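You operate a simulated robot arm through the tools that you are given. There is no shell and no other tool.

Carry out the task below with a simulated two-armed robot. There is one attempt and no reset: what you move stays moved.

TASK
Raise the camera to line 3 and point it at the amber can.
Fine: the can on the stack; free the brass knob, raise the collar, swing the camera till its lamp lights, lock the knob. The breadboard stays locked.

The check looks at the end state, three seconds after you hand in, the way a careful person would. Anything else that was tipped, shoved, dropped, spilled or broken makes it a failure.

THE ROBOT
Two 7-joint arms with two-finger parallel grippers on one trunk that stands fixed in place. Base frame: the origin is at the foot of the trunk, x ahead of it, y to its left, z up. Lengths are in mm, angles in degrees, forces in N, time in s.
The left shoulder is at [50, 177, 1179], the right one opposite. With the tool pointing down near the work surface each hand reaches from about 200 to 700 mm from the base axis, measured 20 degrees to its own side. Payload 3.43 kg a hand.
Tool frame (each hand has its own): the origin (TCP) lies between the finger pads and is the grasp point; the fingertips stand 34 mm ahead of it; z points along the fingers, y is the line along which they close. Largest opening 128 mm; finger width 24, thickness 12; the body of the gripper, 48 by 130 mm, starts 96 mm behind the TCP.
Orientation is told as [roll, pitch, yaw] about the base's x, y, z axes, in that order, counted from this pose: with the fingers straight down and closing along the base's y, the tool's x points along the base's -x, its y along +y and its z along -z.

THE INTERFACE
- The arms move only by the tool apply_moves. It takes "left_targets", "right_targets" or both (then of equal length, played together; a hand with none holds still); each is a list of rows, each an object (a shift or turn left out is 0, a gripper value left out holds the last) with "slide": the shift along the tool's x, y, z in units of 200 mm (1.0 is 200 mm), a list of three; "rot": the turn, a rotation vector about the tool's x, y, z in units of 120 degrees (1.0 is 120 degrees), a list of three; "fingers": the finger opening in mm, from 0 to 128. In form: [{"slide": [x, y, z], "rot": [rx, ry, rz], "fingers": fingers}, ...]. A call has 1 to 20 rows; each row is the pose to reach, as a shift and turn from the pose commanded when the call began, along the tool's axes at that moment. A call with a number of a shift or a turn outside -1 to 1 is refused whole. Rows are played at 5 a second. More than 50 mm and 8.6 degrees between two rows, or a gripper value outside its range, and nothing of the call is played. A pose out of reach is approached as far as the arm can. The call stops where the force on the tool passes 40 N (or 10 N more than at its start, if that is more) or the arm is blocked; 0.2 s more then pass. The fingers move at their own pace (about 108 mm/s each) and stop on an object; they squeeze with about 42 N. The grip force told is the motor's: it shows also when the fingers shut on nothing. Time passes only in rows, and 0.2 s behind the last, so rows that repeat a pose let the fingers close. It gives the time, the measured TCP pose, the force on the tool (base axes), the opening and the grip force at its end, in the units of the frame above (readings bear some noise), with the torque about the TCP (base axes, N m) and any sound that the robot's microphone picked up.
- Cameras (640 x 400 px; columns grow to the right, rows downward): "scene" is now at [138.5, 61.2, 1357.8]; the picture's right is [0.66, -0.75, 0.00], its down [-0.33, -0.29, -0.90] and it looks along [0.68, 0.59, -0.43] (base axes); focal length 222 px, centre (320, 200). "left" rides on the left gripper at [76, 11, -160] in its tool frame; the picture's right is [-0.15, 0.99, 0.00], its down [-0.88, -0.13, -0.46] and it looks along [-0.45, -0.07, 0.89] (tool axes); focal length 234 px, centre (320, 200). "right" rides on the right gripper at [76, -11, -160] in its tool frame; the picture's right is [0.15, 0.99, 0.00], its down [-0.88, 0.13, -0.46] and it looks along [-0.45, 0.07, 0.89] (tool axes); focal length 234 px, centre (320, 200). There is no depth. A picture from a camera that has moved, and an enlarged one, comes with that camera's place and axes in the base frame and with its lens.
- grab_frame(camera): a new picture of that camera. No time passes.
- slide_trunk(by): slides the trunk up (or, below 0, down) by that many mm; the arms and the scene camera ride with it, the base frame stays. It gives what a move gives, with no picture.
- head_to(pan, tilt): turns the head with the scene camera to pan (to the left, within 80 degrees either way) and tilt (down, from -29 to 69), counted from straight ahead of the robot. It gives what a move gives.
- close_up(camera, box): a new picture of the part [left, top, right, bottom] of that camera's present view, enlarged. No time passes.
- close_job(): hands the job in; it is judged then, once.

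Nothing tells you positions but the pictures and the camera data. Unless the task says otherwise, let go and move clear before handing in.

The tools are called after "Call:" as a command line: name --argument value ..., lists and objects as JSON in quotes. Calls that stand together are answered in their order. apply_moves: Moves the arms, as the interface text tells. Its arguments: {"type":"object","properties":{"left_targets":{"type":"array"},"right_targets":{"type":"array"}},"required":[]} The other tools are called the same way: slide_trunk (by) moves the trunk up or down; head_to (pan, tilt) turns the head that bears the scene camera; grab_frame (camera) takes a picture; close_up (camera, box) takes an enlarged picture of a part of a camera's view; close_job () hands the job in.

At the start:

```text
time_s: 0.0
left_position: [304.1, 456.2, 1223.2]
left_tool_rot: [0.0, -0.1, 0.1]
left_force: [0.0, 0.7, 0.0]
left_wrist_torque: [-0.01, 0.02, -0.01]
left_finger_gap: 128.0
left_grip_force: 0.0
right_position: [372.4, 21.6, 1180.8]
right_tool_rot: [0.2, 0.0, -0.1]
right_force: [-0.8, 0.6, -0.2]
right_wrist_torque: [0.01, -0.01, 0.01]
right_finger_gap: 128.2
right_grip_force: 0.1
trunk travel left (down, up): [-350.0, 51.0]
head pan, tilt (commanded): [41.2, 25.8]
```

scene: 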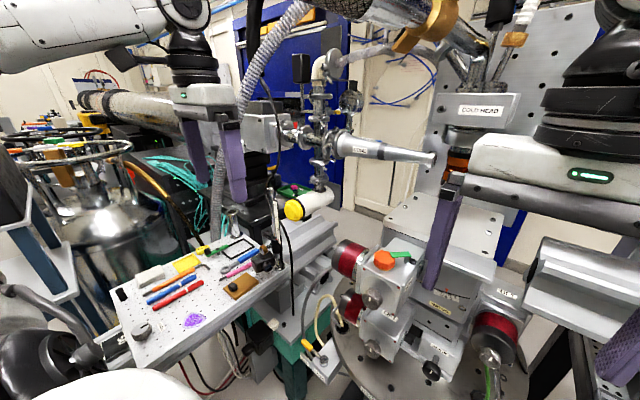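
right: 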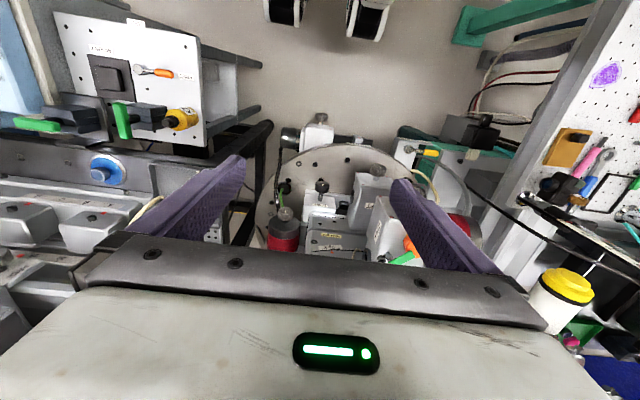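
left: 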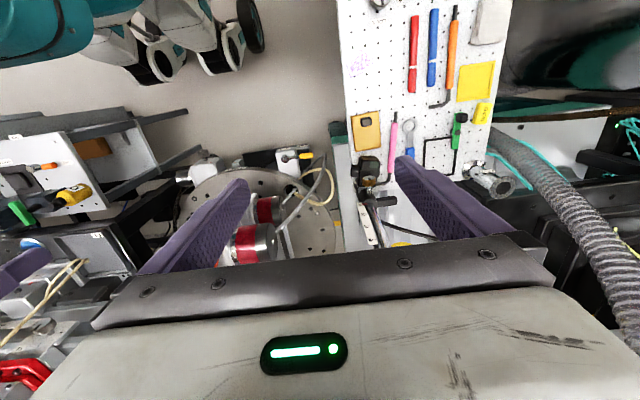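

I see a cluttered lab with a breadboard, a post with something like a small camera on it, and a stage stack with optical parts. I don't yet know which is the camera, the post with lines or the amber can, so I'll take enlarged views first.

Call:
close_up --camera "scene" --box '[200, 150, 360, 300]'

Call:
close_up --camera "scene" --box '[320, 180, 540, 400]'

Call:
close_up --camera "left" --box '[320, 100, 520, 260]'

Call:
close_up --camera "right" --box '[240, 100, 480, 270]'

```text
2.67 times, centred on (280, 225) of scene
camera zoom: at [138.5, 61.2, 1357.8], right [0.66, -0.75, 0.0], down [-0.33, -0.29, -0.9], along [0.68, 0.59, -0.43], focal length 592 px, centre (427, 133)
```

zoom: 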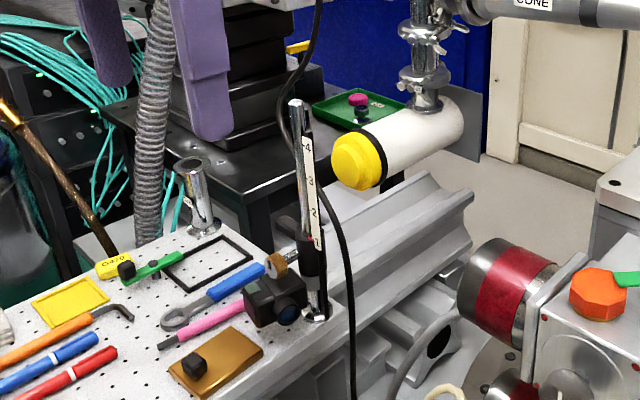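

```text
1.82 times, centred on (430, 290) of scene
camera zoom: at [138.5, 61.2, 1357.8], right [0.66, -0.75, 0.0], down [-0.33, -0.29, -0.9], along [0.68, 0.59, -0.43], focal length 403 px, centre (120, 36)
```

zoom: 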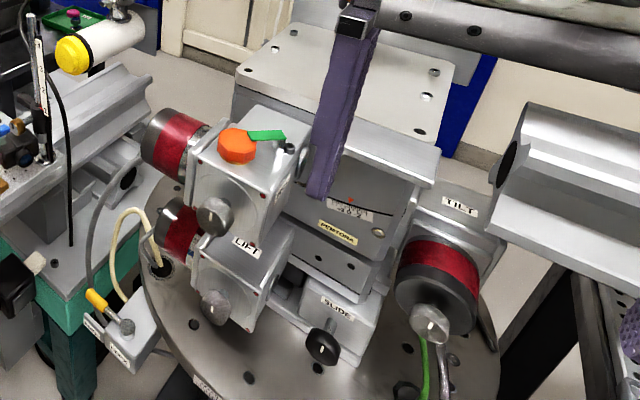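

```text
2.50 times, centred on (420, 180) of left
camera zoom: at [229.4, 466.0, 1382.2], right [0.15, 0.99, 0.0], down [0.88, -0.13, 0.46], along [0.45, -0.07, -0.89], focal length 585 px, centre (70, 250)
```

zoom: 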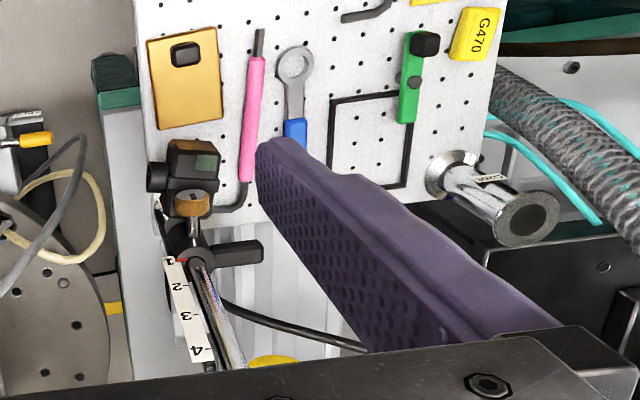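

```text
2.35 times, centred on (360, 185) of right
camera zoom: at [295.4, 9.1, 1339.5], right [-0.15, 0.99, 0.0], down [0.88, 0.13, 0.46], along [0.45, 0.07, -0.89], focal length 551 px, centre (226, 235)
```

zoom: 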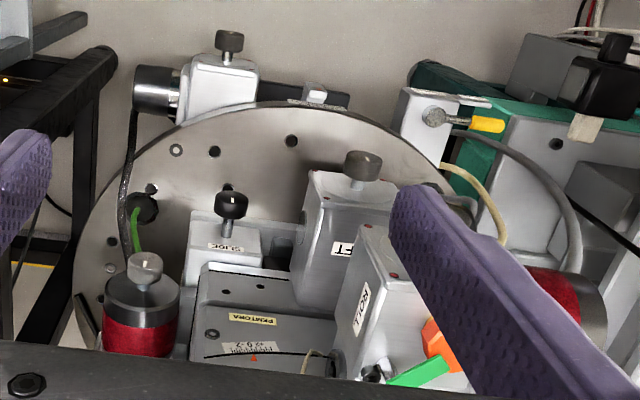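

The post with a 1–4 scale sits at the breadboard's near corner, with the small black camera and its brass knob near line 1. Next I look for the amber can and get a closer view of the post.

Call:
close_up --camera "scene" --box '[240, 170, 310, 280]'

Call:
close_up --camera "scene" --box '[400, 80, 560, 200]'

Call:
close_up --camera "scene" --box '[0, 60, 160, 180]'

Call:
close_up --camera "scene" --box '[260, 20, 440, 220]'

Call:
close_up --camera "scene" --box '[90, 220, 300, 380]'

```text
3.64 times, centred on (275, 225) of scene
camera zoom: at [138.5, 61.2, 1357.8], right [0.66, -0.75, 0.0], down [-0.33, -0.29, -0.9], along [0.68, 0.59, -0.43], focal length 807 px, centre (484, 109)
```

zoom: 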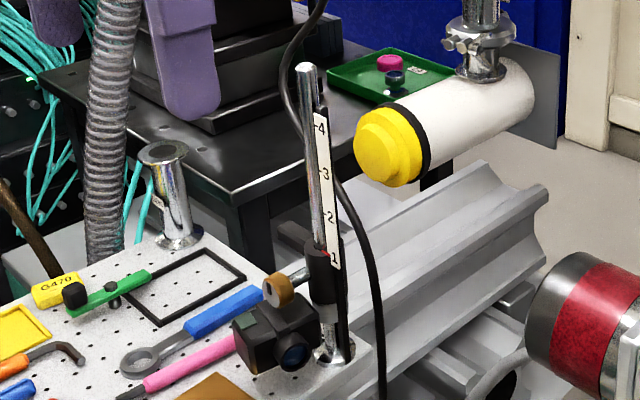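

```text
3.33 times, centred on (480, 140) of scene
camera zoom: at [138.5, 61.2, 1357.8], right [0.66, -0.75, 0.0], down [-0.33, -0.29, -0.9], along [0.68, 0.59, -0.43], focal length 740 px, centre (-213, 400)
```

zoom: 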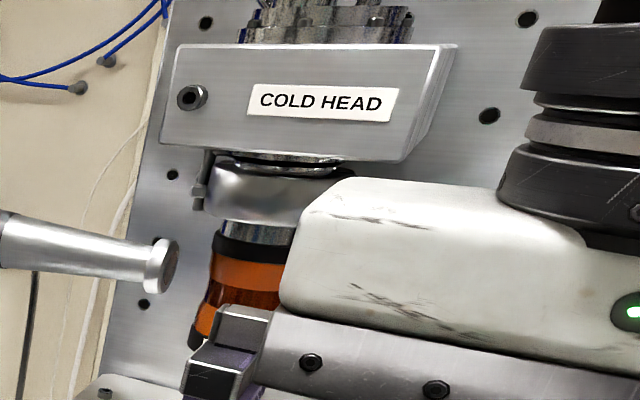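

```text
3.33 times, centred on (80, 120) of scene
camera zoom: at [138.5, 61.2, 1357.8], right [0.66, -0.75, 0.0], down [-0.33, -0.29, -0.9], along [0.68, 0.59, -0.43], focal length 740 px, centre (1120, 467)
```

zoom: 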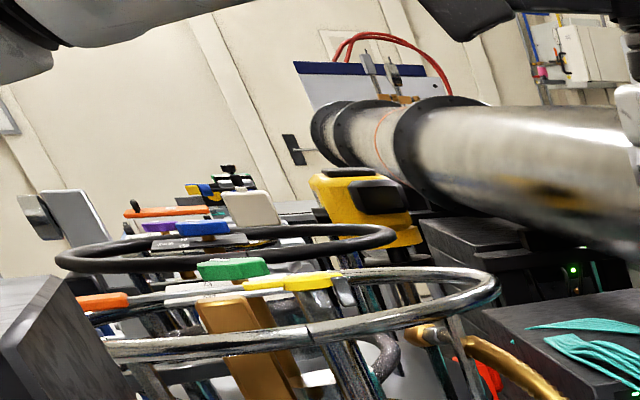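

```text
2.00 times, centred on (350, 120) of scene
camera zoom: at [138.5, 61.2, 1357.8], right [0.66, -0.75, 0.0], down [-0.33, -0.29, -0.9], along [0.68, 0.59, -0.43], focal length 444 px, centre (260, 360)
```

zoom: 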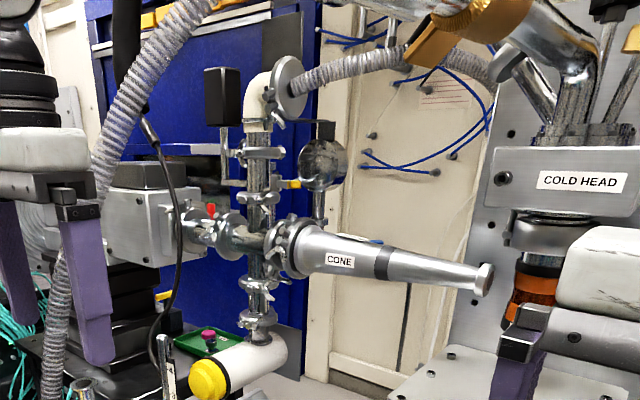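

```text
2.50 times, centred on (195, 300) of scene
camera zoom: at [138.5, 61.2, 1357.8], right [0.66, -0.75, 0.0], down [-0.33, -0.29, -0.9], along [0.68, 0.59, -0.43], focal length 555 px, centre (632, -50)
```

zoom: 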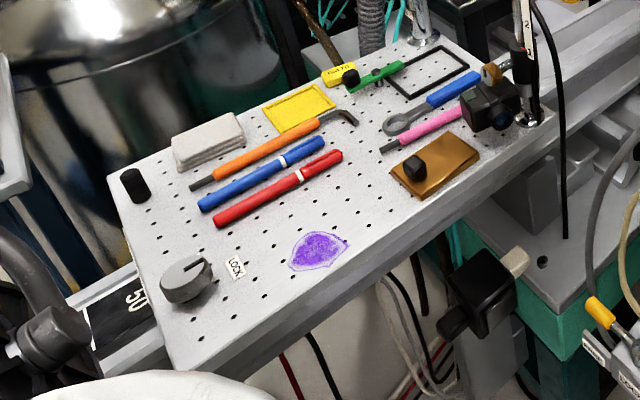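

The post's line 1 triangulates to about [466, 512, 960] and line 4 to about z 1079, so the lines are roughly 40 mm apart. An amber canister shows under the cold head behind the right gripper, so I'll turn the head to see it and the surroundings better.

Call:
head_to --pan 15 --tilt 30

Call:
grab_frame --camera "scene"

```text
time_s: 0.9
left_position: [304.5, 454.0, 1223.0]
left_tool_rot: [0.0, -0.1, 0.2]
left_force: [0.5, -0.4, 0.8]
left_wrist_torque: [-0.03, 0.01, 0.0]
left_finger_gap: 127.7
left_grip_force: 0.0
right_position: [370.7, 20.0, 1180.6]
right_tool_rot: [0.1, 0.0, 0.0]
right_force: [0.6, 0.3, -0.6]
right_wrist_torque: [-0.01, 0.01, -0.02]
right_finger_gap: 127.8
right_grip_force: 0.1
trunk travel left (down, up): [-350.0, 51.0]
head pan, tilt (commanded): [15.0, 30.0]
```

```text
taken
camera scene: at [156.7, 24.1, 1351.1], right [0.26, -0.97, 0.0], down [-0.48, -0.13, -0.87], along [0.84, 0.22, -0.5], focal length 222 px, centre (320, 200)
```

scene: 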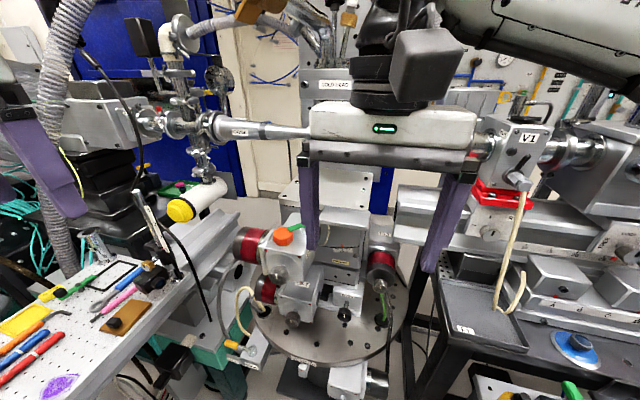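

The right gripper hides the can. Before moving it I'll look at the post and camera head in detail from the left wrist camera and the new scene view.

Call:
close_up --camera "left" --box '[335, 140, 435, 260]'

Call:
close_up --camera "scene" --box '[90, 170, 220, 320]'

Call:
close_up --camera "scene" --box '[280, 90, 420, 200]'

```text
3.33 times, centred on (385, 200) of left
camera zoom: at [229.3, 466.0, 1382.2], right [0.15, 0.99, 0.0], down [0.88, -0.13, 0.46], along [0.45, -0.07, -0.89], focal length 781 px, centre (103, 200)
```

zoom: 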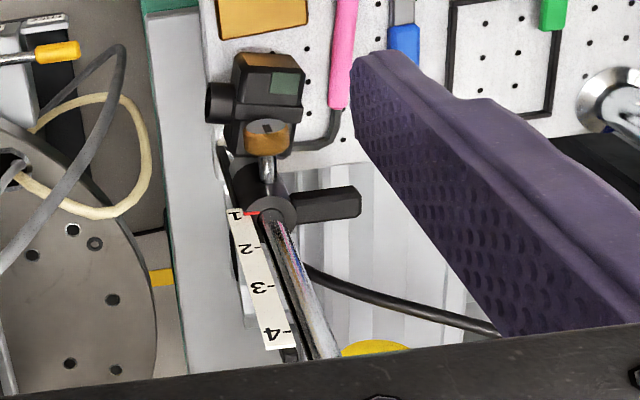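

```text
2.67 times, centred on (155, 245) of scene
camera zoom: at [156.7, 24.1, 1351.1], right [0.26, -0.97, 0.0], down [-0.48, -0.13, -0.87], along [0.84, 0.22, -0.5], focal length 592 px, centre (760, 80)
```

zoom: 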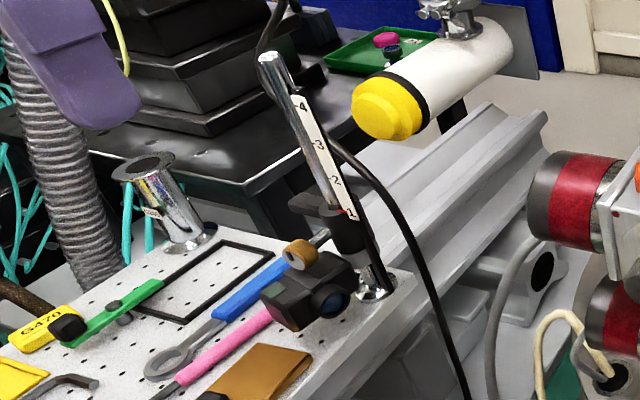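

```text
3.64 times, centred on (350, 145) of scene
camera zoom: at [156.7, 24.1, 1351.1], right [0.26, -0.97, 0.0], down [-0.48, -0.13, -0.87], along [0.84, 0.22, -0.5], focal length 807 px, centre (211, 400)
```

zoom: 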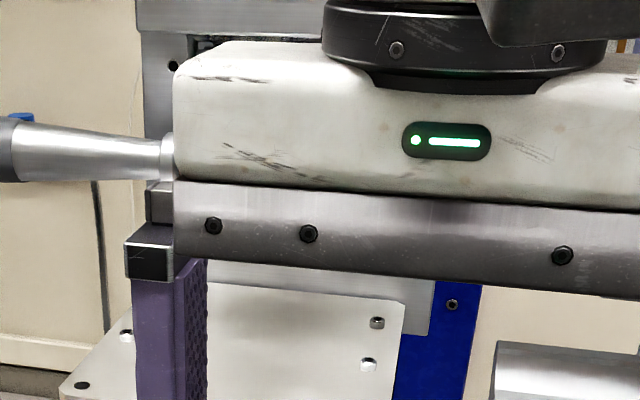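

The brass knob triangulates to about [427, 538, 937], on the robot's side of the post axis at about [467, 533]. The camera hangs below the knob with its lens facing about -y. I'll pull the right arm back, up and to the right so I can see the amber can.

Call:
apply_moves --right_targets '[{"slide": [0.15, 0, 0]}, {"slide": [0.3, 0, -0.1]}, {"slide": [0.3, -0.15, -0.2]}, {"slide": [0.3, -0.35, -0.25]}, {"slide": [0.3, -0.55, -0.3]}, {"slide": [0.3, -0.75, -0.3]}, {"slide": [0.3, -0.95, -0.3]}]'

Call:
grab_frame --camera "scene"

```text
time_s: 2.5
left_position: [304.0, 452.9, 1223.3]
left_tool_rot: [0.0, -0.1, 0.2]
left_force: [-0.2, -0.6, 0.2]
left_wrist_torque: [0.08, -0.02, 0.03]
left_finger_gap: 128.0
left_grip_force: 0.2
right_position: [311.6, -172.2, 1239.3]
right_tool_rot: [0.1, 0.0, 0.0]
right_force: [-1.0, -0.2, -0.2]
right_wrist_torque: [0.03, -0.03, 0.01]
right_finger_gap: 128.1
right_grip_force: 0.2
trunk travel left (down, up): [-350.0, 51.0]
head pan, tilt (commanded): [15.0, 30.0]
```

```text
taken
camera scene: at [156.4, 23.1, 1351.2], right [0.26, -0.97, 0.0], down [-0.48, -0.13, -0.87], along [0.84, 0.22, -0.5], focal length 222 px, centre (320, 200)
```

scene: 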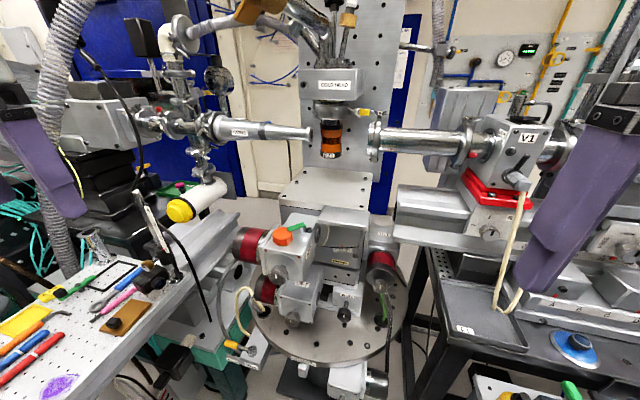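

Call:
close_up --camera "scene" --box '[280, 70, 400, 220]'

Call:
close_up --camera "scene" --box '[220, 180, 420, 340]'

Call:
grab_frame --camera "right"

```text
2.67 times, centred on (340, 145) of scene
camera zoom: at [156.4, 23.1, 1351.2], right [0.26, -0.97, 0.0], down [-0.48, -0.13, -0.87], along [0.84, 0.22, -0.5], focal length 592 px, centre (267, 347)
```

zoom: 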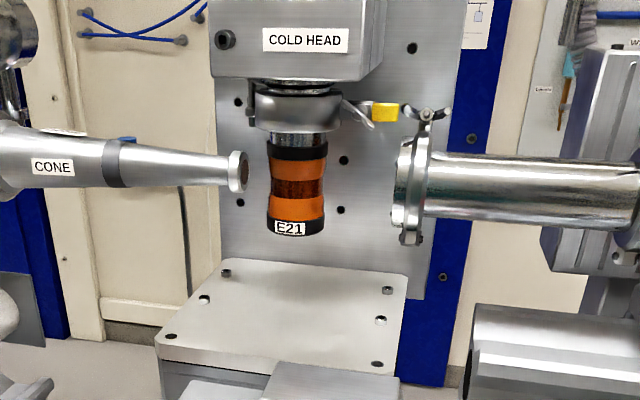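

```text
2.50 times, centred on (320, 260) of scene
camera zoom: at [156.4, 23.1, 1351.2], right [0.26, -0.97, 0.0], down [-0.48, -0.13, -0.87], along [0.84, 0.22, -0.5], focal length 555 px, centre (320, 50)
```

zoom: 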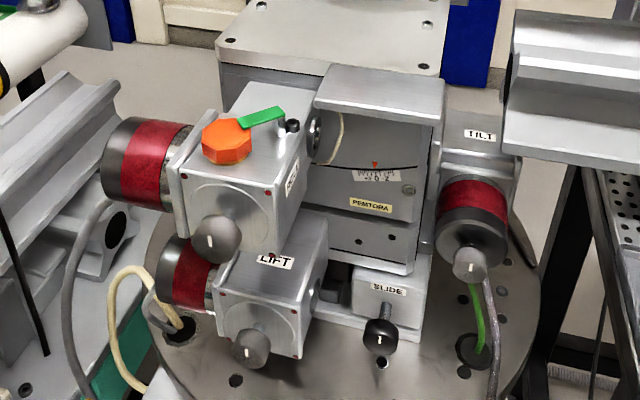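

```text
taken
camera right: at [235.0, -183.5, 1398.0], right [-0.15, 0.99, 0.0], down [0.88, 0.13, 0.46], along [0.45, 0.07, -0.89], focal length 234 px, centre (320, 200)
```

right: 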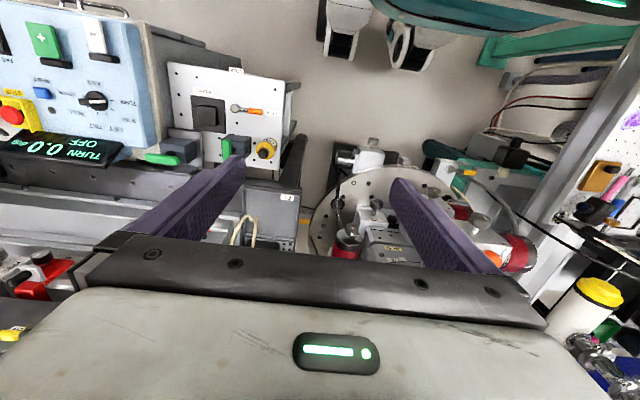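

The amber can (label E21) hangs under the cold head, above the stack, at about [765, 153, 1188]. I'll look around the rest of the room in case there is a second amber can.

Call:
head_to --pan 75 --tilt 25

Call:
grab_frame --camera "scene"

Call:
head_to --pan -35 --tilt 25

Call:
grab_frame --camera "scene"

Call:
head_to --pan 30 --tilt 0

Call:
grab_frame --camera "scene"

Call:
head_to --pan 45 --tilt 45

Call:
grab_frame --camera "scene"

```text
time_s: 3.8
left_position: [304.1, 453.5, 1223.3]
left_tool_rot: [0.0, -0.1, 0.1]
left_force: [0.9, -0.2, -0.4]
left_wrist_torque: [0.0, 0.0, -0.01]
left_finger_gap: 128.3
left_grip_force: 0.0
right_position: [311.4, -170.2, 1237.7]
right_tool_rot: [0.1, -0.1, 0.0]
right_force: [-0.2, 0.0, 0.5]
right_wrist_torque: [0.0, 0.02, -0.04]
right_finger_gap: 128.1
right_grip_force: 0.1
trunk travel left (down, up): [-350.0, 51.0]
head pan, tilt (commanded): [75.0, 25.0]
```

```text
taken
camera scene: at [93.3, 89.6, 1359.1], right [0.97, -0.26, 0.0], down [-0.11, -0.41, -0.91], along [0.24, 0.88, -0.42], focal length 222 px, centre (320, 200)
```

scene: 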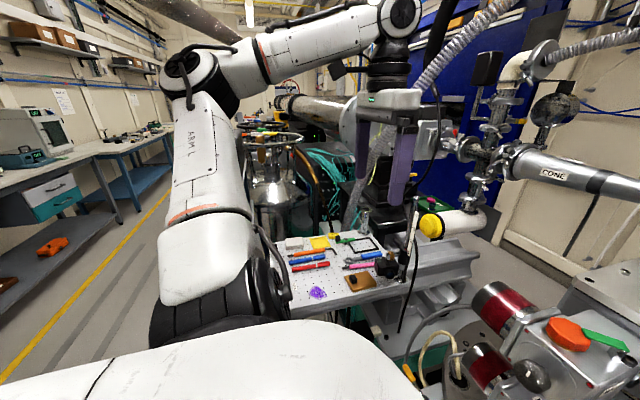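

```text
time_s: 5.7
left_position: [304.0, 454.0, 1221.4]
left_tool_rot: [-0.1, -0.1, 0.2]
left_force: [0.0, -0.5, 0.2]
left_wrist_torque: [-0.04, -0.04, -0.02]
left_finger_gap: 128.2
left_grip_force: 0.0
right_position: [312.5, -170.4, 1238.4]
right_tool_rot: [0.1, 0.0, -0.1]
right_force: [-0.1, -0.4, 0.9]
right_wrist_torque: [-0.01, -0.04, -0.01]
right_finger_gap: 127.9
right_grip_force: 0.0
trunk travel left (down, up): [-350.0, 51.0]
head pan, tilt (commanded): [-35.0, 25.0]
```

```text
taken
camera scene: at [144.9, -52.2, 1359.1], right [-0.57, -0.82, 0.0], down [-0.35, 0.24, -0.91], along [0.74, -0.52, -0.42], focal length 222 px, centre (320, 200)
```

scene: 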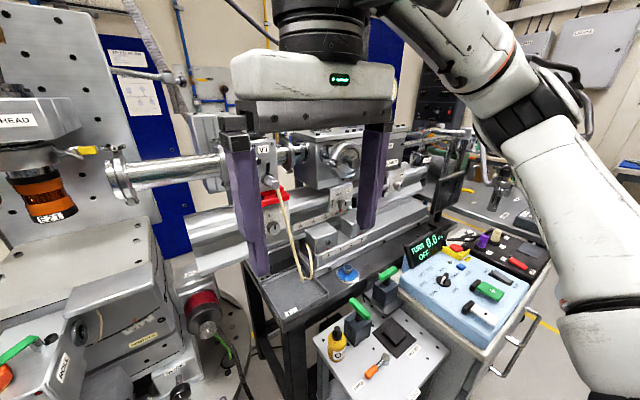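

```text
time_s: 7.0
left_position: [304.3, 454.7, 1223.6]
left_tool_rot: [0.1, -0.1, 0.0]
left_force: [0.6, -0.9, 0.0]
left_wrist_torque: [-0.03, -0.02, 0.01]
left_finger_gap: 128.0
left_grip_force: 0.0
right_position: [312.8, -170.2, 1240.0]
right_tool_rot: [0.1, 0.1, 0.1]
right_force: [-0.5, -0.4, -0.6]
right_wrist_torque: [-0.03, 0.07, -0.01]
right_finger_gap: 128.3
right_grip_force: 0.1
trunk travel left (down, up): [-350.0, 51.0]
head pan, tilt (commanded): [30.0, 0.0]
```

```text
taken
camera scene: at [147.4, 45.5, 1399.4], right [0.5, -0.87, 0.0], down [0.0, 0.0, -1.0], along [0.87, 0.5, 0.0], focal length 222 px, centre (320, 200)
```

scene: 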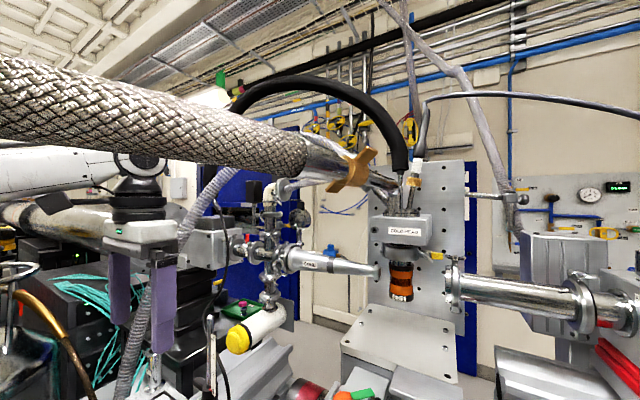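

```text
time_s: 8.2
left_position: [304.8, 455.7, 1223.1]
left_tool_rot: [0.0, -0.1, 0.1]
left_force: [-0.5, 0.3, -0.5]
left_wrist_torque: [0.01, 0.0, -0.03]
left_finger_gap: 128.2
left_grip_force: 0.0
right_position: [312.1, -170.2, 1239.3]
right_tool_rot: [0.2, -0.1, 0.0]
right_force: [0.0, 0.0, -0.2]
right_wrist_torque: [0.01, -0.01, -0.01]
right_finger_gap: 128.1
right_grip_force: 0.1
trunk travel left (down, up): [-350.0, 51.0]
head pan, tilt (commanded): [45.0, 45.0]
```

```text
taken
camera scene: at [126.9, 58.1, 1328.5], right [0.71, -0.71, 0.0], down [-0.5, -0.5, -0.71], along [0.5, 0.5, -0.71], focal length 222 px, centre (320, 200)
```

scene: 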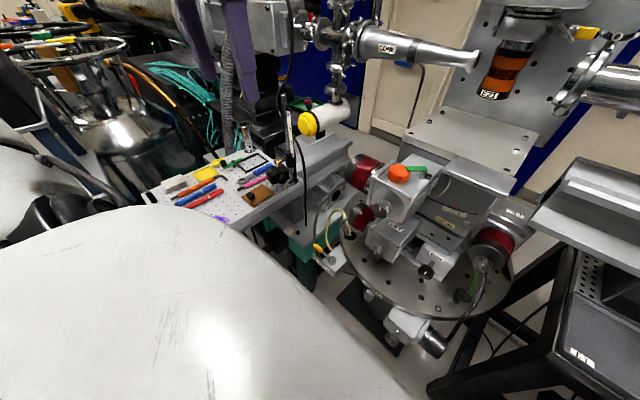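

Only one amber can is visible: E21 under the cold head, refined to about [736, 148, 1197]. I now need tight zooms of the knob, camera and collar from the present viewpoints to plan the grip.

Call:
head_to --pan 50 --tilt 32

Call:
grab_frame --camera "scene"

Call:
close_up --camera "left" --box '[350, 150, 400, 215]'

```text
time_s: 8.9
left_position: [303.3, 454.8, 1222.8]
left_tool_rot: [0.1, -0.1, 0.1]
left_force: [0.8, 0.5, -0.4]
left_wrist_torque: [-0.03, -0.02, -0.01]
left_finger_gap: 127.8
left_grip_force: 0.0
right_position: [312.4, -170.3, 1238.7]
right_tool_rot: [0.2, 0.0, -0.1]
right_force: [0.0, -0.6, 0.2]
right_wrist_torque: [0.02, 0.01, 0.03]
right_finger_gap: 128.2
right_grip_force: 0.0
trunk travel left (down, up): [-350.0, 51.0]
head pan, tilt (commanded): [50.0, 32.0]
```

```text
taken
camera scene: at [127.0, 69.2, 1347.9], right [0.77, -0.64, 0.0], down [-0.34, -0.41, -0.85], along [0.55, 0.65, -0.53], focal length 222 px, centre (320, 200)
```

scene: 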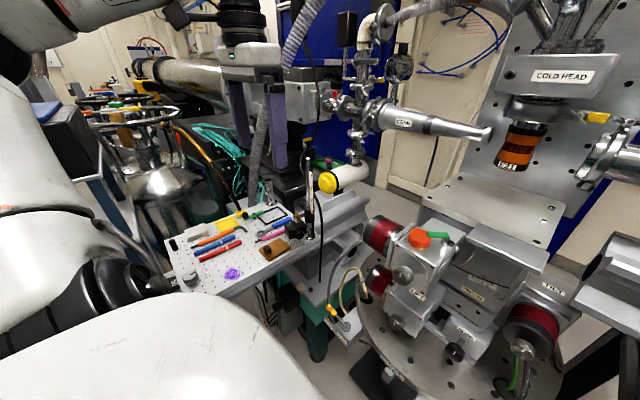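

```text
6.15 times, centred on (375, 182) of left
camera zoom: at [229.4, 466.0, 1382.2], right [0.15, 0.99, 0.0], down [0.88, -0.13, 0.46], along [0.45, -0.07, -0.89], focal length 1441 px, centre (-18, 308)
```

zoom: 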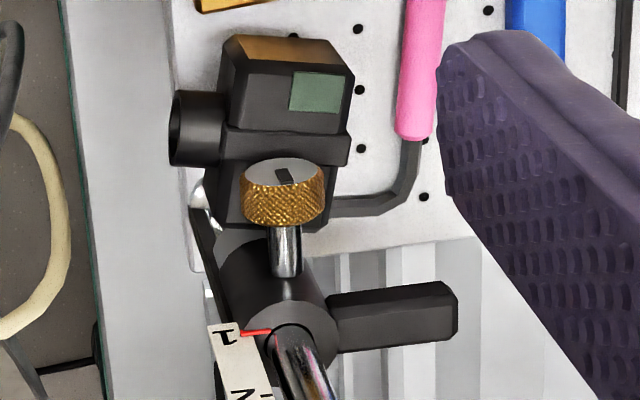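

This view is clear: a knurled brass knob with a horizontal axis, about 28 mm across and with a black index mark on its face, on a steel screw from the black collar. A stub handle on the collar points +y. Now the same items from the head camera.

Call:
close_up --camera "scene" --box '[270, 160, 340, 260]'

Call:
close_up --camera "scene" --box '[280, 205, 325, 250]'

Call:
close_up --camera "left" --box '[350, 170, 420, 260]'

```text
4.00 times, centred on (305, 210) of scene
camera zoom: at [127.0, 69.2, 1347.9], right [0.77, -0.64, 0.0], down [-0.34, -0.41, -0.85], along [0.55, 0.65, -0.53], focal length 887 px, centre (380, 160)
```

zoom: 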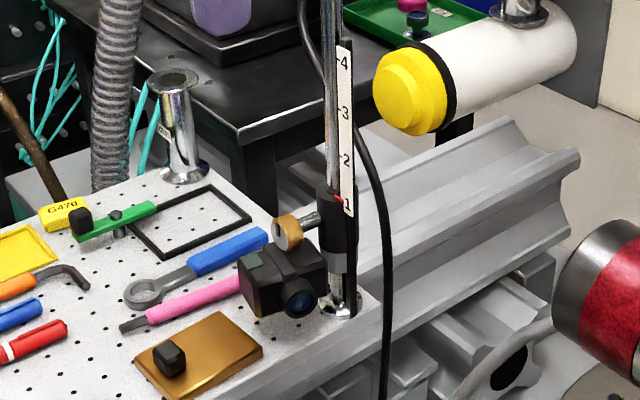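

```text
8.89 times, centred on (302, 228) of scene
camera zoom: at [127.0, 69.2, 1347.9], right [0.77, -0.64, 0.0], down [-0.34, -0.41, -0.85], along [0.55, 0.65, -0.53], focal length 1972 px, centre (476, -44)
```

zoom: 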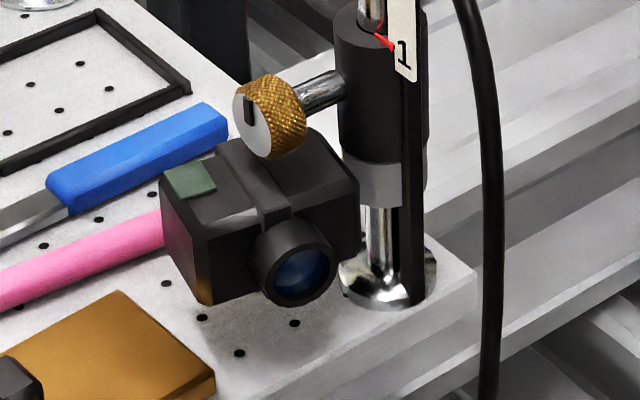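

```text
4.44 times, centred on (385, 215) of left
camera zoom: at [229.4, 466.0, 1382.2], right [0.15, 0.99, 0.0], down [0.88, -0.13, 0.46], along [0.45, -0.07, -0.89], focal length 1041 px, centre (31, 133)
```

zoom: 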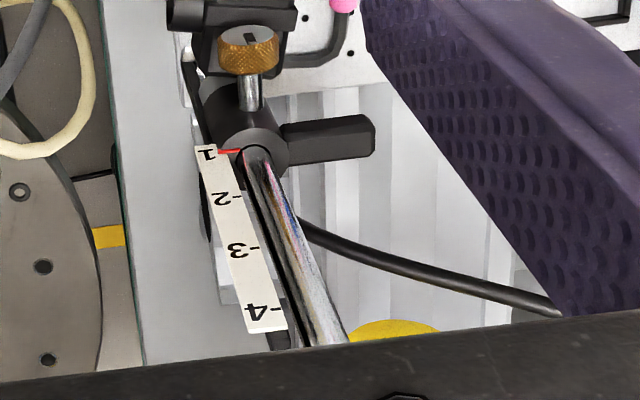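

Ticks come out at z ≈ 957, 997, 1036 and 1076, so the lift from line 1 to line 3 is about 80 mm. The knob face is at about [421, 540, 934] and is 15 mm thick. The camera top is only about 12 mm below the knob, so I'll grip along the knob's axis with the fingers level and my wrist camera on top. First I turn the left hand about its own axis in free space to test the wrist range.

Call:
apply_moves --left_targets '[{"rot": [0, 0, 0.068]}, {"rot": [0, 0, 0.136]}, {"rot": [0, 0, 0.204]}, {"rot": [0, 0, 0.272]}, {"rot": [0, 0, 0.34]}, {"rot": [0, 0, 0.408]}, {"rot": [0, 0, 0.476]}, {"rot": [0, 0, 0.544]}, {"rot": [0, 0, 0.612]}, {"rot": [0, 0, 0.68]}, {"rot": [0, 0, 0.75]}]'

Call:
grab_frame --camera "scene"

Call:
grab_frame --camera "left"

```text
time_s: 11.3
left_position: [305.1, 453.7, 1223.4]
left_tool_rot: [0.1, -0.1, -90.1]
left_force: [-0.4, -0.6, -0.3]
left_wrist_torque: [-0.01, -0.02, -0.01]
left_finger_gap: 128.3
left_grip_force: 0.1
right_position: [312.7, -170.8, 1238.4]
right_tool_rot: [0.1, 0.0, 0.0]
right_force: [0.6, -0.4, 0.3]
right_wrist_torque: [-0.03, 0.0, 0.01]
right_finger_gap: 128.1
right_grip_force: 0.0
trunk travel left (down, up): [-350.0, 51.0]
head pan, tilt (commanded): [50.0, 32.0]
```

```text
taken
camera scene: at [127.0, 69.2, 1348.0], right [0.77, -0.64, 0.0], down [-0.34, -0.41, -0.85], along [0.55, 0.65, -0.53], focal length 222 px, centre (320, 200)
```

scene: 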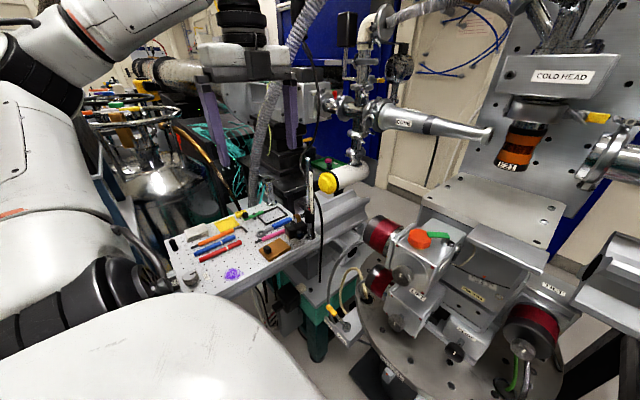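

```text
taken
camera left: at [316.7, 530.5, 1382.6], right [0.99, -0.15, 0.0], down [-0.13, -0.88, 0.46], along [-0.07, -0.45, -0.89], focal length 234 px, centre (320, 200)
```

left: 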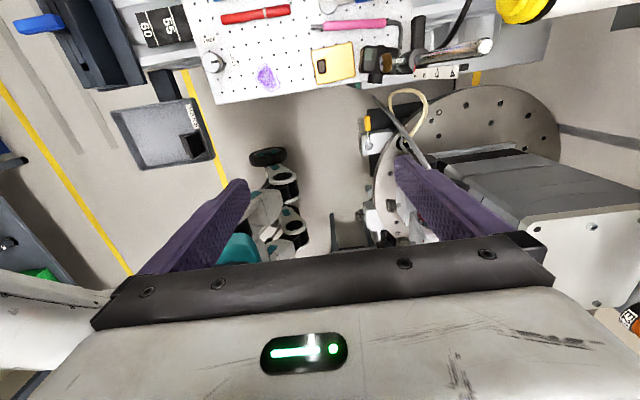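

The 90° turn worked. I'll continue toward 180° so that the wrist camera ends up on top when the hand pitches forward.

Call:
apply_moves --left_targets '[{"rot": [0, 0, 0.068]}, {"rot": [0, 0, 0.136]}, {"rot": [0, 0, 0.204]}, {"rot": [0, 0, 0.272]}, {"rot": [0, 0, 0.34]}, {"rot": [0, 0, 0.408]}, {"rot": [0, 0, 0.476]}, {"rot": [0, 0, 0.544]}, {"rot": [0, 0, 0.612]}, {"rot": [0, 0, 0.68]}, {"rot": [0, 0, 0.75]}]'

Call:
grab_frame --camera "scene"

Call:
grab_frame --camera "left"

```text
time_s: 13.7
left_position: [304.7, 453.9, 1223.9]
left_tool_rot: [0.0, 0.2, 179.8]
left_force: [0.4, 0.8, 0.5]
left_wrist_torque: [0.02, -0.04, -0.01]
left_finger_gap: 128.0
left_grip_force: 0.1
right_position: [312.8, -171.0, 1237.8]
right_tool_rot: [0.1, 0.0, 0.0]
right_force: [-0.1, -0.4, 0.4]
right_wrist_torque: [0.04, 0.02, -0.02]
right_finger_gap: 128.1
right_grip_force: 0.1
trunk travel left (down, up): [-350.0, 51.0]
head pan, tilt (commanded): [50.0, 32.0]
```

```text
taken
camera scene: at [127.0, 69.2, 1348.0], right [0.77, -0.64, 0.0], down [-0.34, -0.41, -0.85], along [0.55, 0.65, -0.53], focal length 222 px, centre (320, 200)
```

scene: 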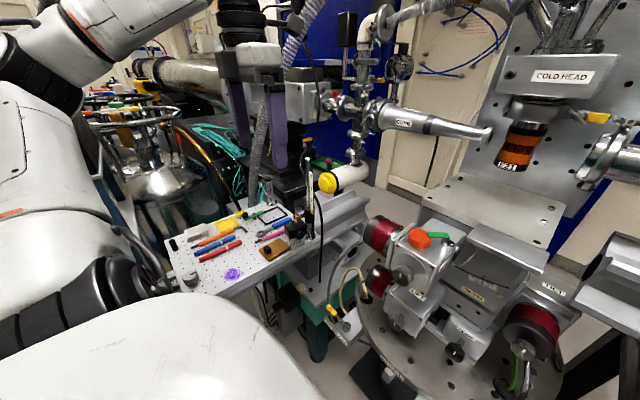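

```text
taken
camera left: at [381.0, 443.0, 1382.7], right [-0.15, -0.99, 0.0], down [-0.88, 0.13, 0.45], along [-0.45, 0.07, -0.89], focal length 234 px, centre (320, 200)
```

left: 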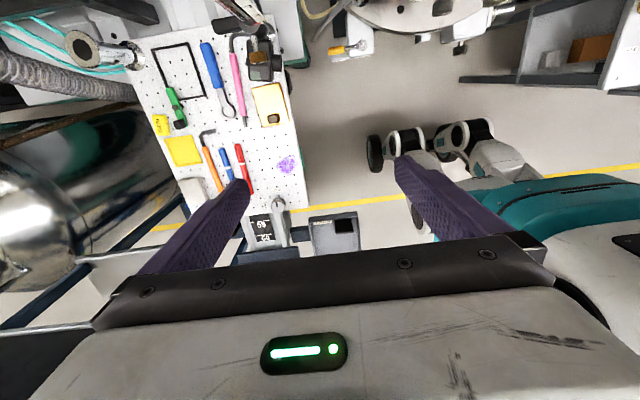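

The wrist reached 180°. Now I pitch the hand forward so the fingers point to +x, while lowering and shifting it left in line with the knob and well back from it. I'll do it in two halves so I can check in between.

Call:
apply_moves --left_targets '[{"slide": [0.0, -0.035, 0.06], "rot": [0, 0.0625, 0]}, {"slide": [0.0, -0.07, 0.12], "rot": [0, 0.125, 0]}, {"slide": [0.0, -0.105, 0.18], "rot": [0, 0.1875, 0]}, {"slide": [0.0, -0.14, 0.24], "rot": [0, 0.25, 0]}, {"slide": [0.0, -0.175, 0.3], "rot": [0, 0.3125, 0]}, {"slide": [0.0, -0.21, 0.36], "rot": [0, 0.375, 0]}]'

Call:
grab_frame --camera "scene"

Call:
grab_frame --camera "left"

```text
time_s: 15.1
left_position: [302.6, 497.4, 1152.1]
left_tool_rot: [0.2, 43.4, -179.8]
left_force: [-0.2, -0.2, -0.2]
left_wrist_torque: [-0.05, 0.03, 0.0]
left_finger_gap: 128.2
left_grip_force: 0.1
right_position: [312.3, -168.6, 1238.3]
right_tool_rot: [0.0, -0.1, -0.1]
right_force: [0.9, 0.4, -0.7]
right_wrist_torque: [-0.03, 0.02, -0.01]
right_finger_gap: 127.9
right_grip_force: 0.1
trunk travel left (down, up): [-350.0, 51.0]
head pan, tilt (commanded): [50.0, 32.0]
```

```text
taken
camera scene: at [127.7, 70.1, 1347.8], right [0.77, -0.64, 0.0], down [-0.34, -0.41, -0.85], along [0.54, 0.65, -0.53], focal length 222 px, centre (320, 200)
```

scene: 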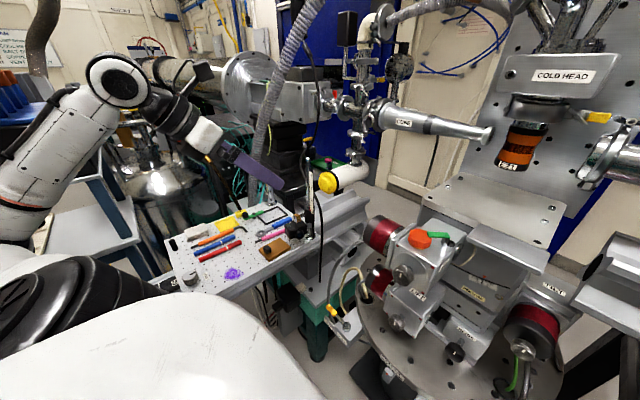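

```text
taken
camera left: at [248.7, 486.8, 1319.8], right [-0.1, -0.99, -0.1], down [-0.95, 0.13, -0.27], along [0.28, 0.07, -0.96], focal length 234 px, centre (320, 200)
```

left: 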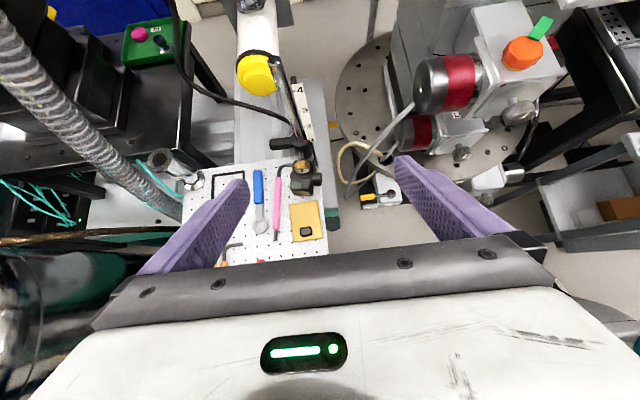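

The hand is at about 45° and everything looks clear. I finish the pitch to horizontal and descend to around [330, 540, 1030].

Call:
apply_moves --left_targets '[{"slide": [-0.056, -0.036, 0.088], "rot": [0, 0.0625, 0]}, {"slide": [-0.112, -0.071, 0.176], "rot": [0, 0.125, 0]}, {"slide": [-0.168, -0.107, 0.264], "rot": [0, 0.1875, 0]}, {"slide": [-0.224, -0.142, 0.351], "rot": [0, 0.25, 0]}, {"slide": [-0.28, -0.178, 0.439], "rot": [0, 0.3125, 0]}, {"slide": [-0.336, -0.213, 0.527], "rot": [0, 0.375, 0]}, {"slide": [-0.336, -0.213, 0.527], "rot": [0, 0.375, 0]}]'

Call:
grab_frame --camera "scene"

Call:
grab_frame --camera "left"

```text
time_s: 16.7
left_position: [331.6, 539.1, 1028.1]
left_tool_rot: [-140.4, 90.0, 39.7]
left_force: [-0.5, 0.2, -0.2]
left_wrist_torque: [0.0, 0.04, -0.03]
left_finger_gap: 127.6
left_grip_force: 0.1
left hand out of reach, approached as far as the arm can: row 1, 2, 3
right_position: [311.5, -170.3, 1237.4]
right_tool_rot: [0.2, 0.1, 0.0]
right_force: [-0.5, -0.8, 0.3]
right_wrist_torque: [0.0, 0.0, -0.02]
right_finger_gap: 127.8
right_grip_force: 0.0
trunk travel left (down, up): [-350.0, 51.0]
head pan, tilt (commanded): [50.0, 32.0]
```

```text
taken
camera scene: at [126.7, 68.6, 1348.0], right [0.77, -0.64, 0.0], down [-0.34, -0.41, -0.85], along [0.55, 0.65, -0.53], focal length 222 px, centre (320, 200)
```

scene: 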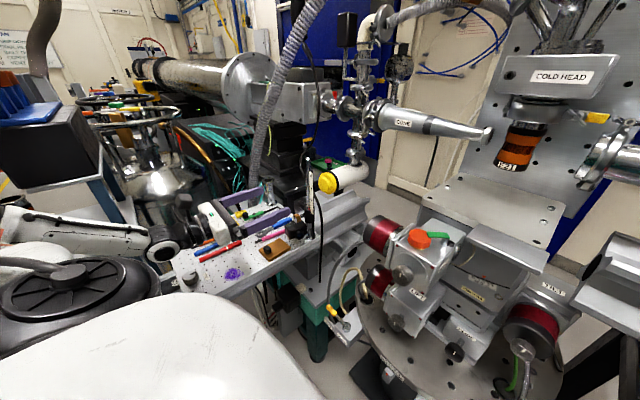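

```text
taken
camera left: at [172.1, 528.5, 1103.5], right [0.0, -0.99, -0.15], down [-0.45, 0.13, -0.88], along [0.89, 0.07, -0.45], focal length 234 px, centre (320, 200)
```

left: 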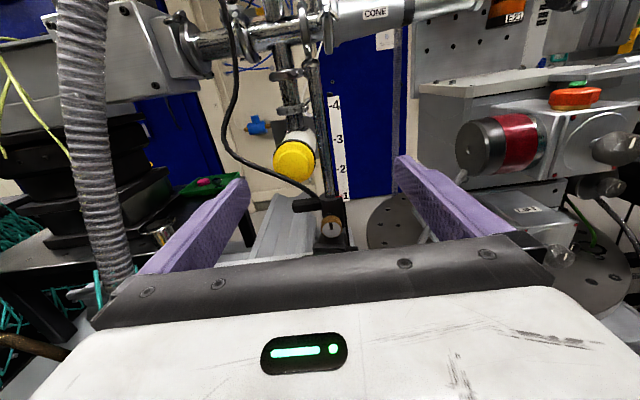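

The hand is now horizontal and the wrist camera sees the scale and the knob face. Since the wrist will pass over the breadboard and its LOCK knob as I descend, I'll check those clearances.

Call:
close_up --camera "scene" --box '[120, 170, 330, 310]'

Call:
close_up --camera "left" --box '[260, 80, 400, 260]'

Call:
head_to --pan 75 --tilt 40

Call:
grab_frame --camera "scene"

```text
2.86 times, centred on (225, 240) of scene
camera zoom: at [126.7, 68.6, 1348.0], right [0.77, -0.64, 0.0], down [-0.34, -0.41, -0.85], along [0.55, 0.65, -0.53], focal length 634 px, centre (591, 86)
```

zoom: 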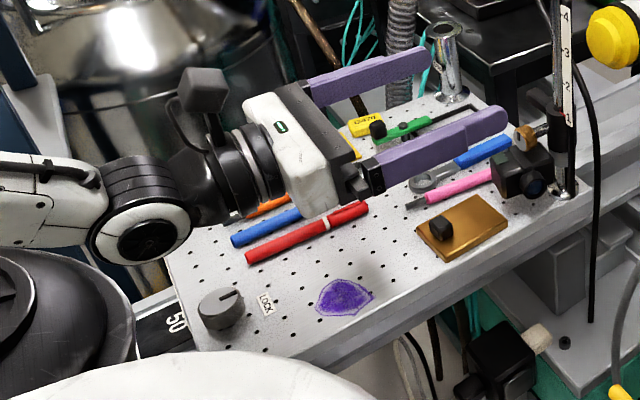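

```text
2.22 times, centred on (330, 170) of left
camera zoom: at [172.1, 528.5, 1103.5], right [0.0, -0.99, -0.15], down [-0.45, 0.13, -0.88], along [0.89, 0.07, -0.45], focal length 520 px, centre (298, 267)
```

zoom: 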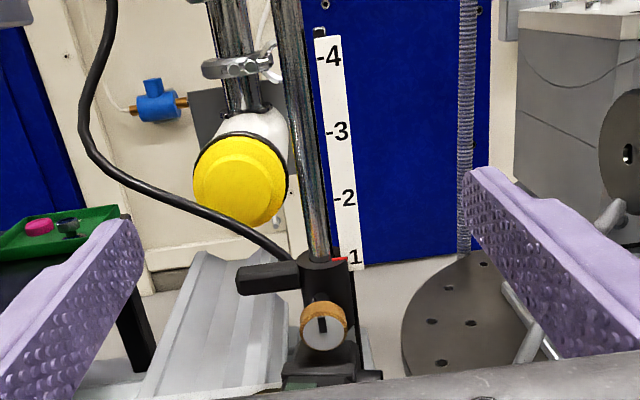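

```text
time_s: 17.6
left_position: [332.0, 541.5, 1028.2]
left_tool_rot: [-178.8, 90.0, 1.4]
left_force: [0.2, 0.4, 0.6]
left_wrist_torque: [0.03, 0.02, -0.02]
left_finger_gap: 128.2
left_grip_force: 0.1
right_position: [312.1, -170.5, 1237.9]
right_tool_rot: [0.1, -0.1, 0.0]
right_force: [-0.1, -0.2, 0.1]
right_wrist_torque: [0.05, 0.04, 0.03]
right_finger_gap: 127.7
right_grip_force: 0.1
trunk travel left (down, up): [-350.0, 51.0]
head pan, tilt (commanded): [75.0, 40.0]
```

```text
taken
camera scene: at [91.5, 82.7, 1335.8], right [0.97, -0.26, 0.0], down [-0.17, -0.62, -0.77], along [0.2, 0.74, -0.64], focal length 222 px, centre (320, 200)
```

scene: 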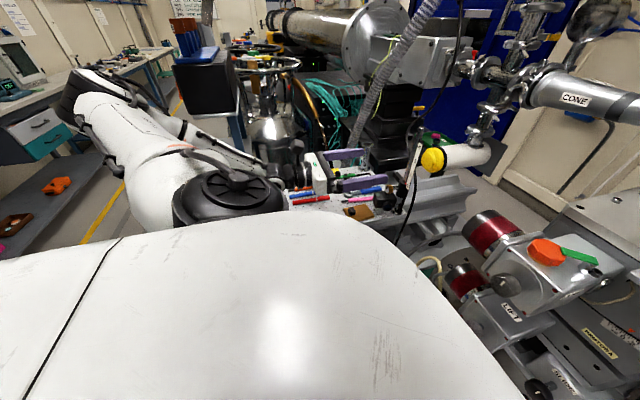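

The wrist has about 19 mm of clearance to the LOCK knob at knob height, so I'll tip the hand slightly nose-down when I lower it to raise the wrist further. First, a close look at the knob face and the camera below it.

Call:
close_up --camera "left" --box '[300, 185, 370, 250]'

Call:
head_to --pan 50 --tilt 32

Call:
close_up --camera "scene" --box '[285, 208, 320, 238]'

Call:
close_up --camera "scene" --box '[165, 250, 265, 310]'

```text
6.15 times, centred on (335, 218) of left
camera zoom: at [172.6, 529.0, 1103.7], right [0.0, -0.99, -0.15], down [-0.45, 0.13, -0.88], along [0.89, 0.07, -0.45], focal length 1441 px, centre (228, 92)
```

zoom: 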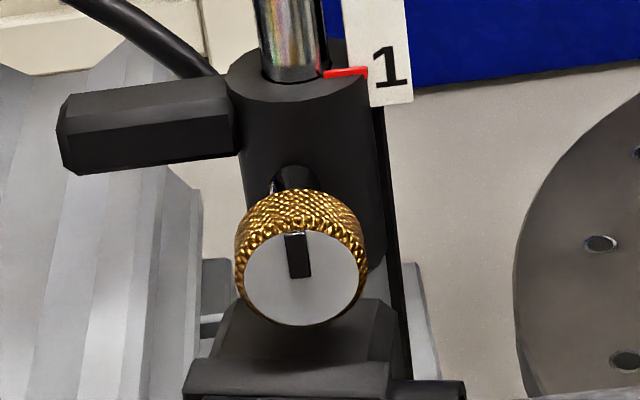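

```text
time_s: 18.5
left_position: [331.9, 539.1, 1028.2]
left_tool_rot: [-177.7, 89.9, 2.4]
left_force: [-0.1, 0.1, -0.6]
left_wrist_torque: [-0.03, -0.02, 0.02]
left_finger_gap: 128.0
left_grip_force: 0.1
right_position: [311.6, -170.7, 1237.9]
right_tool_rot: [0.1, 0.0, 0.0]
right_force: [0.7, -0.2, -0.2]
right_wrist_torque: [0.01, 0.01, -0.04]
right_finger_gap: 128.1
right_grip_force: 0.1
trunk travel left (down, up): [-350.0, 51.0]
head pan, tilt (commanded): [50.0, 32.0]
```

```text
13.33 times, centred on (302, 223) of scene
camera zoom: at [126.9, 69.2, 1347.9], right [0.77, -0.64, 0.0], down [-0.34, -0.41, -0.85], along [0.54, 0.65, -0.53], focal length 2958 px, centre (553, -107)
```

zoom: 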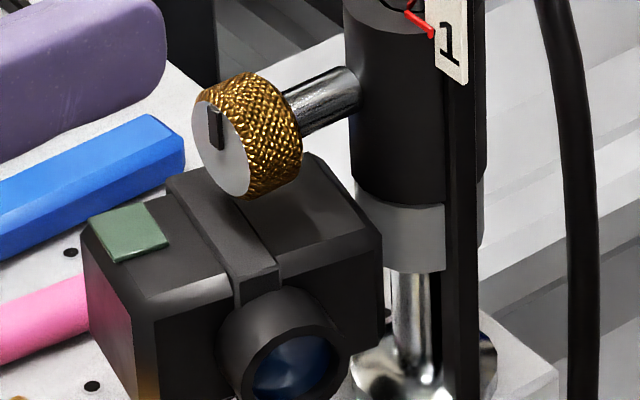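

```text
6.40 times, centred on (215, 280) of scene
camera zoom: at [126.9, 69.2, 1347.9], right [0.77, -0.64, 0.0], down [-0.34, -0.41, -0.85], along [0.54, 0.65, -0.53], focal length 1420 px, centre (992, -312)
```

zoom: 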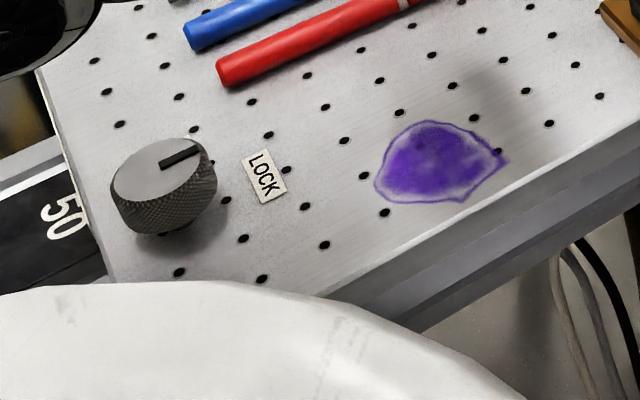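

The LOCK knob's mark points at its LOCK label, and the brass knob's mark points straight up. The lens now points at azimuth about -103°, and aiming at the can needs about -50°, so the swing is about +53° counter-clockwise. Before touching anything I'll check in free air that the left arm can reach the final swung pose.

Call:
apply_moves --left_targets '[{"slide": [0.023, 0.072, 0.046], "rot": [0.063, 0, 0], "fingers": 60}, {"slide": [0.046, 0.144, 0.093], "rot": [0.126, 0, 0]}, {"slide": [0.069, 0.216, 0.139], "rot": [0.189, 0, 0]}, {"slide": [0.091, 0.289, 0.186], "rot": [0.252, 0, 0]}, {"slide": [0.114, 0.361, 0.232], "rot": [0.315, 0, 0]}, {"slide": [0.137, 0.433, 0.279], "rot": [0.378, 0, 0]}, {"slide": [0.16, 0.505, 0.325], "rot": [0.4417, 0, 0]}, {"slide": [0.16, 0.505, 0.325], "rot": [0.4417, 0, 0]}]'

Call:
grab_frame --camera "scene"

Call:
grab_frame --camera "left"

```text
time_s: 20.3
left_position: [400.6, 448.2, 1050.4]
left_tool_rot: [171.8, 89.6, 36.4]
left_force: [0.1, -0.2, 0.8]
left_wrist_torque: [0.02, 0.0, 0.02]
left_finger_gap: 59.9
left_grip_force: 0.0
left hand out of reach, approached as far as the arm can: row 2, 3, 4, 5, 6, 7, 8
right_position: [312.7, -170.5, 1238.9]
right_tool_rot: [0.2, -0.1, 0.1]
right_force: [-0.6, 0.1, -0.2]
right_wrist_torque: [0.01, 0.03, -0.02]
right_finger_gap: 128.0
right_grip_force: 0.0
trunk travel left (down, up): [-350.0, 51.0]
head pan, tilt (commanded): [50.0, 32.0]
```

```text
taken
camera scene: at [127.4, 69.0, 1347.9], right [0.77, -0.64, 0.0], down [-0.34, -0.41, -0.85], along [0.55, 0.65, -0.53], focal length 222 px, centre (320, 200)
```

scene: 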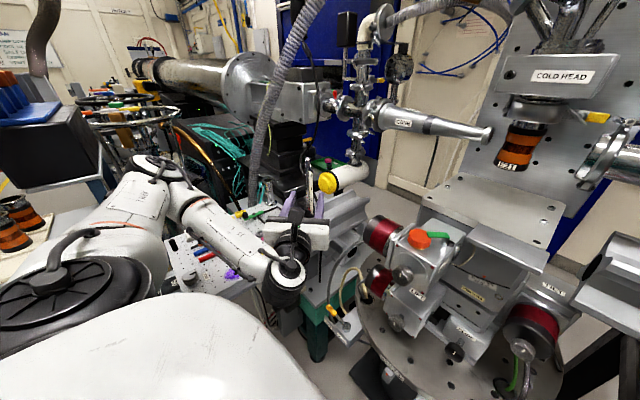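

```text
taken
camera left: at [295.6, 328.0, 1124.9], right [0.7, -0.7, -0.15], down [-0.41, -0.22, -0.88], along [0.59, 0.67, -0.45], focal length 234 px, centre (320, 200)
```

left: 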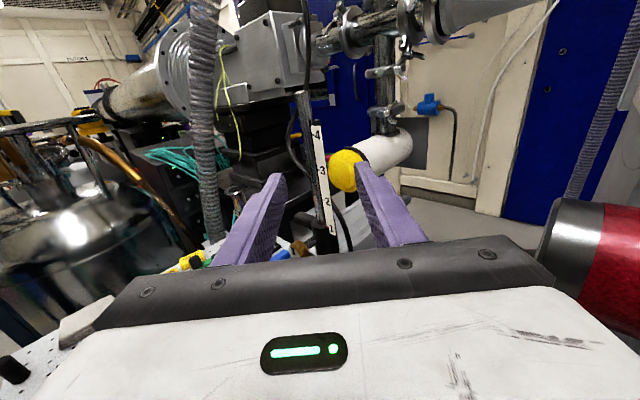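

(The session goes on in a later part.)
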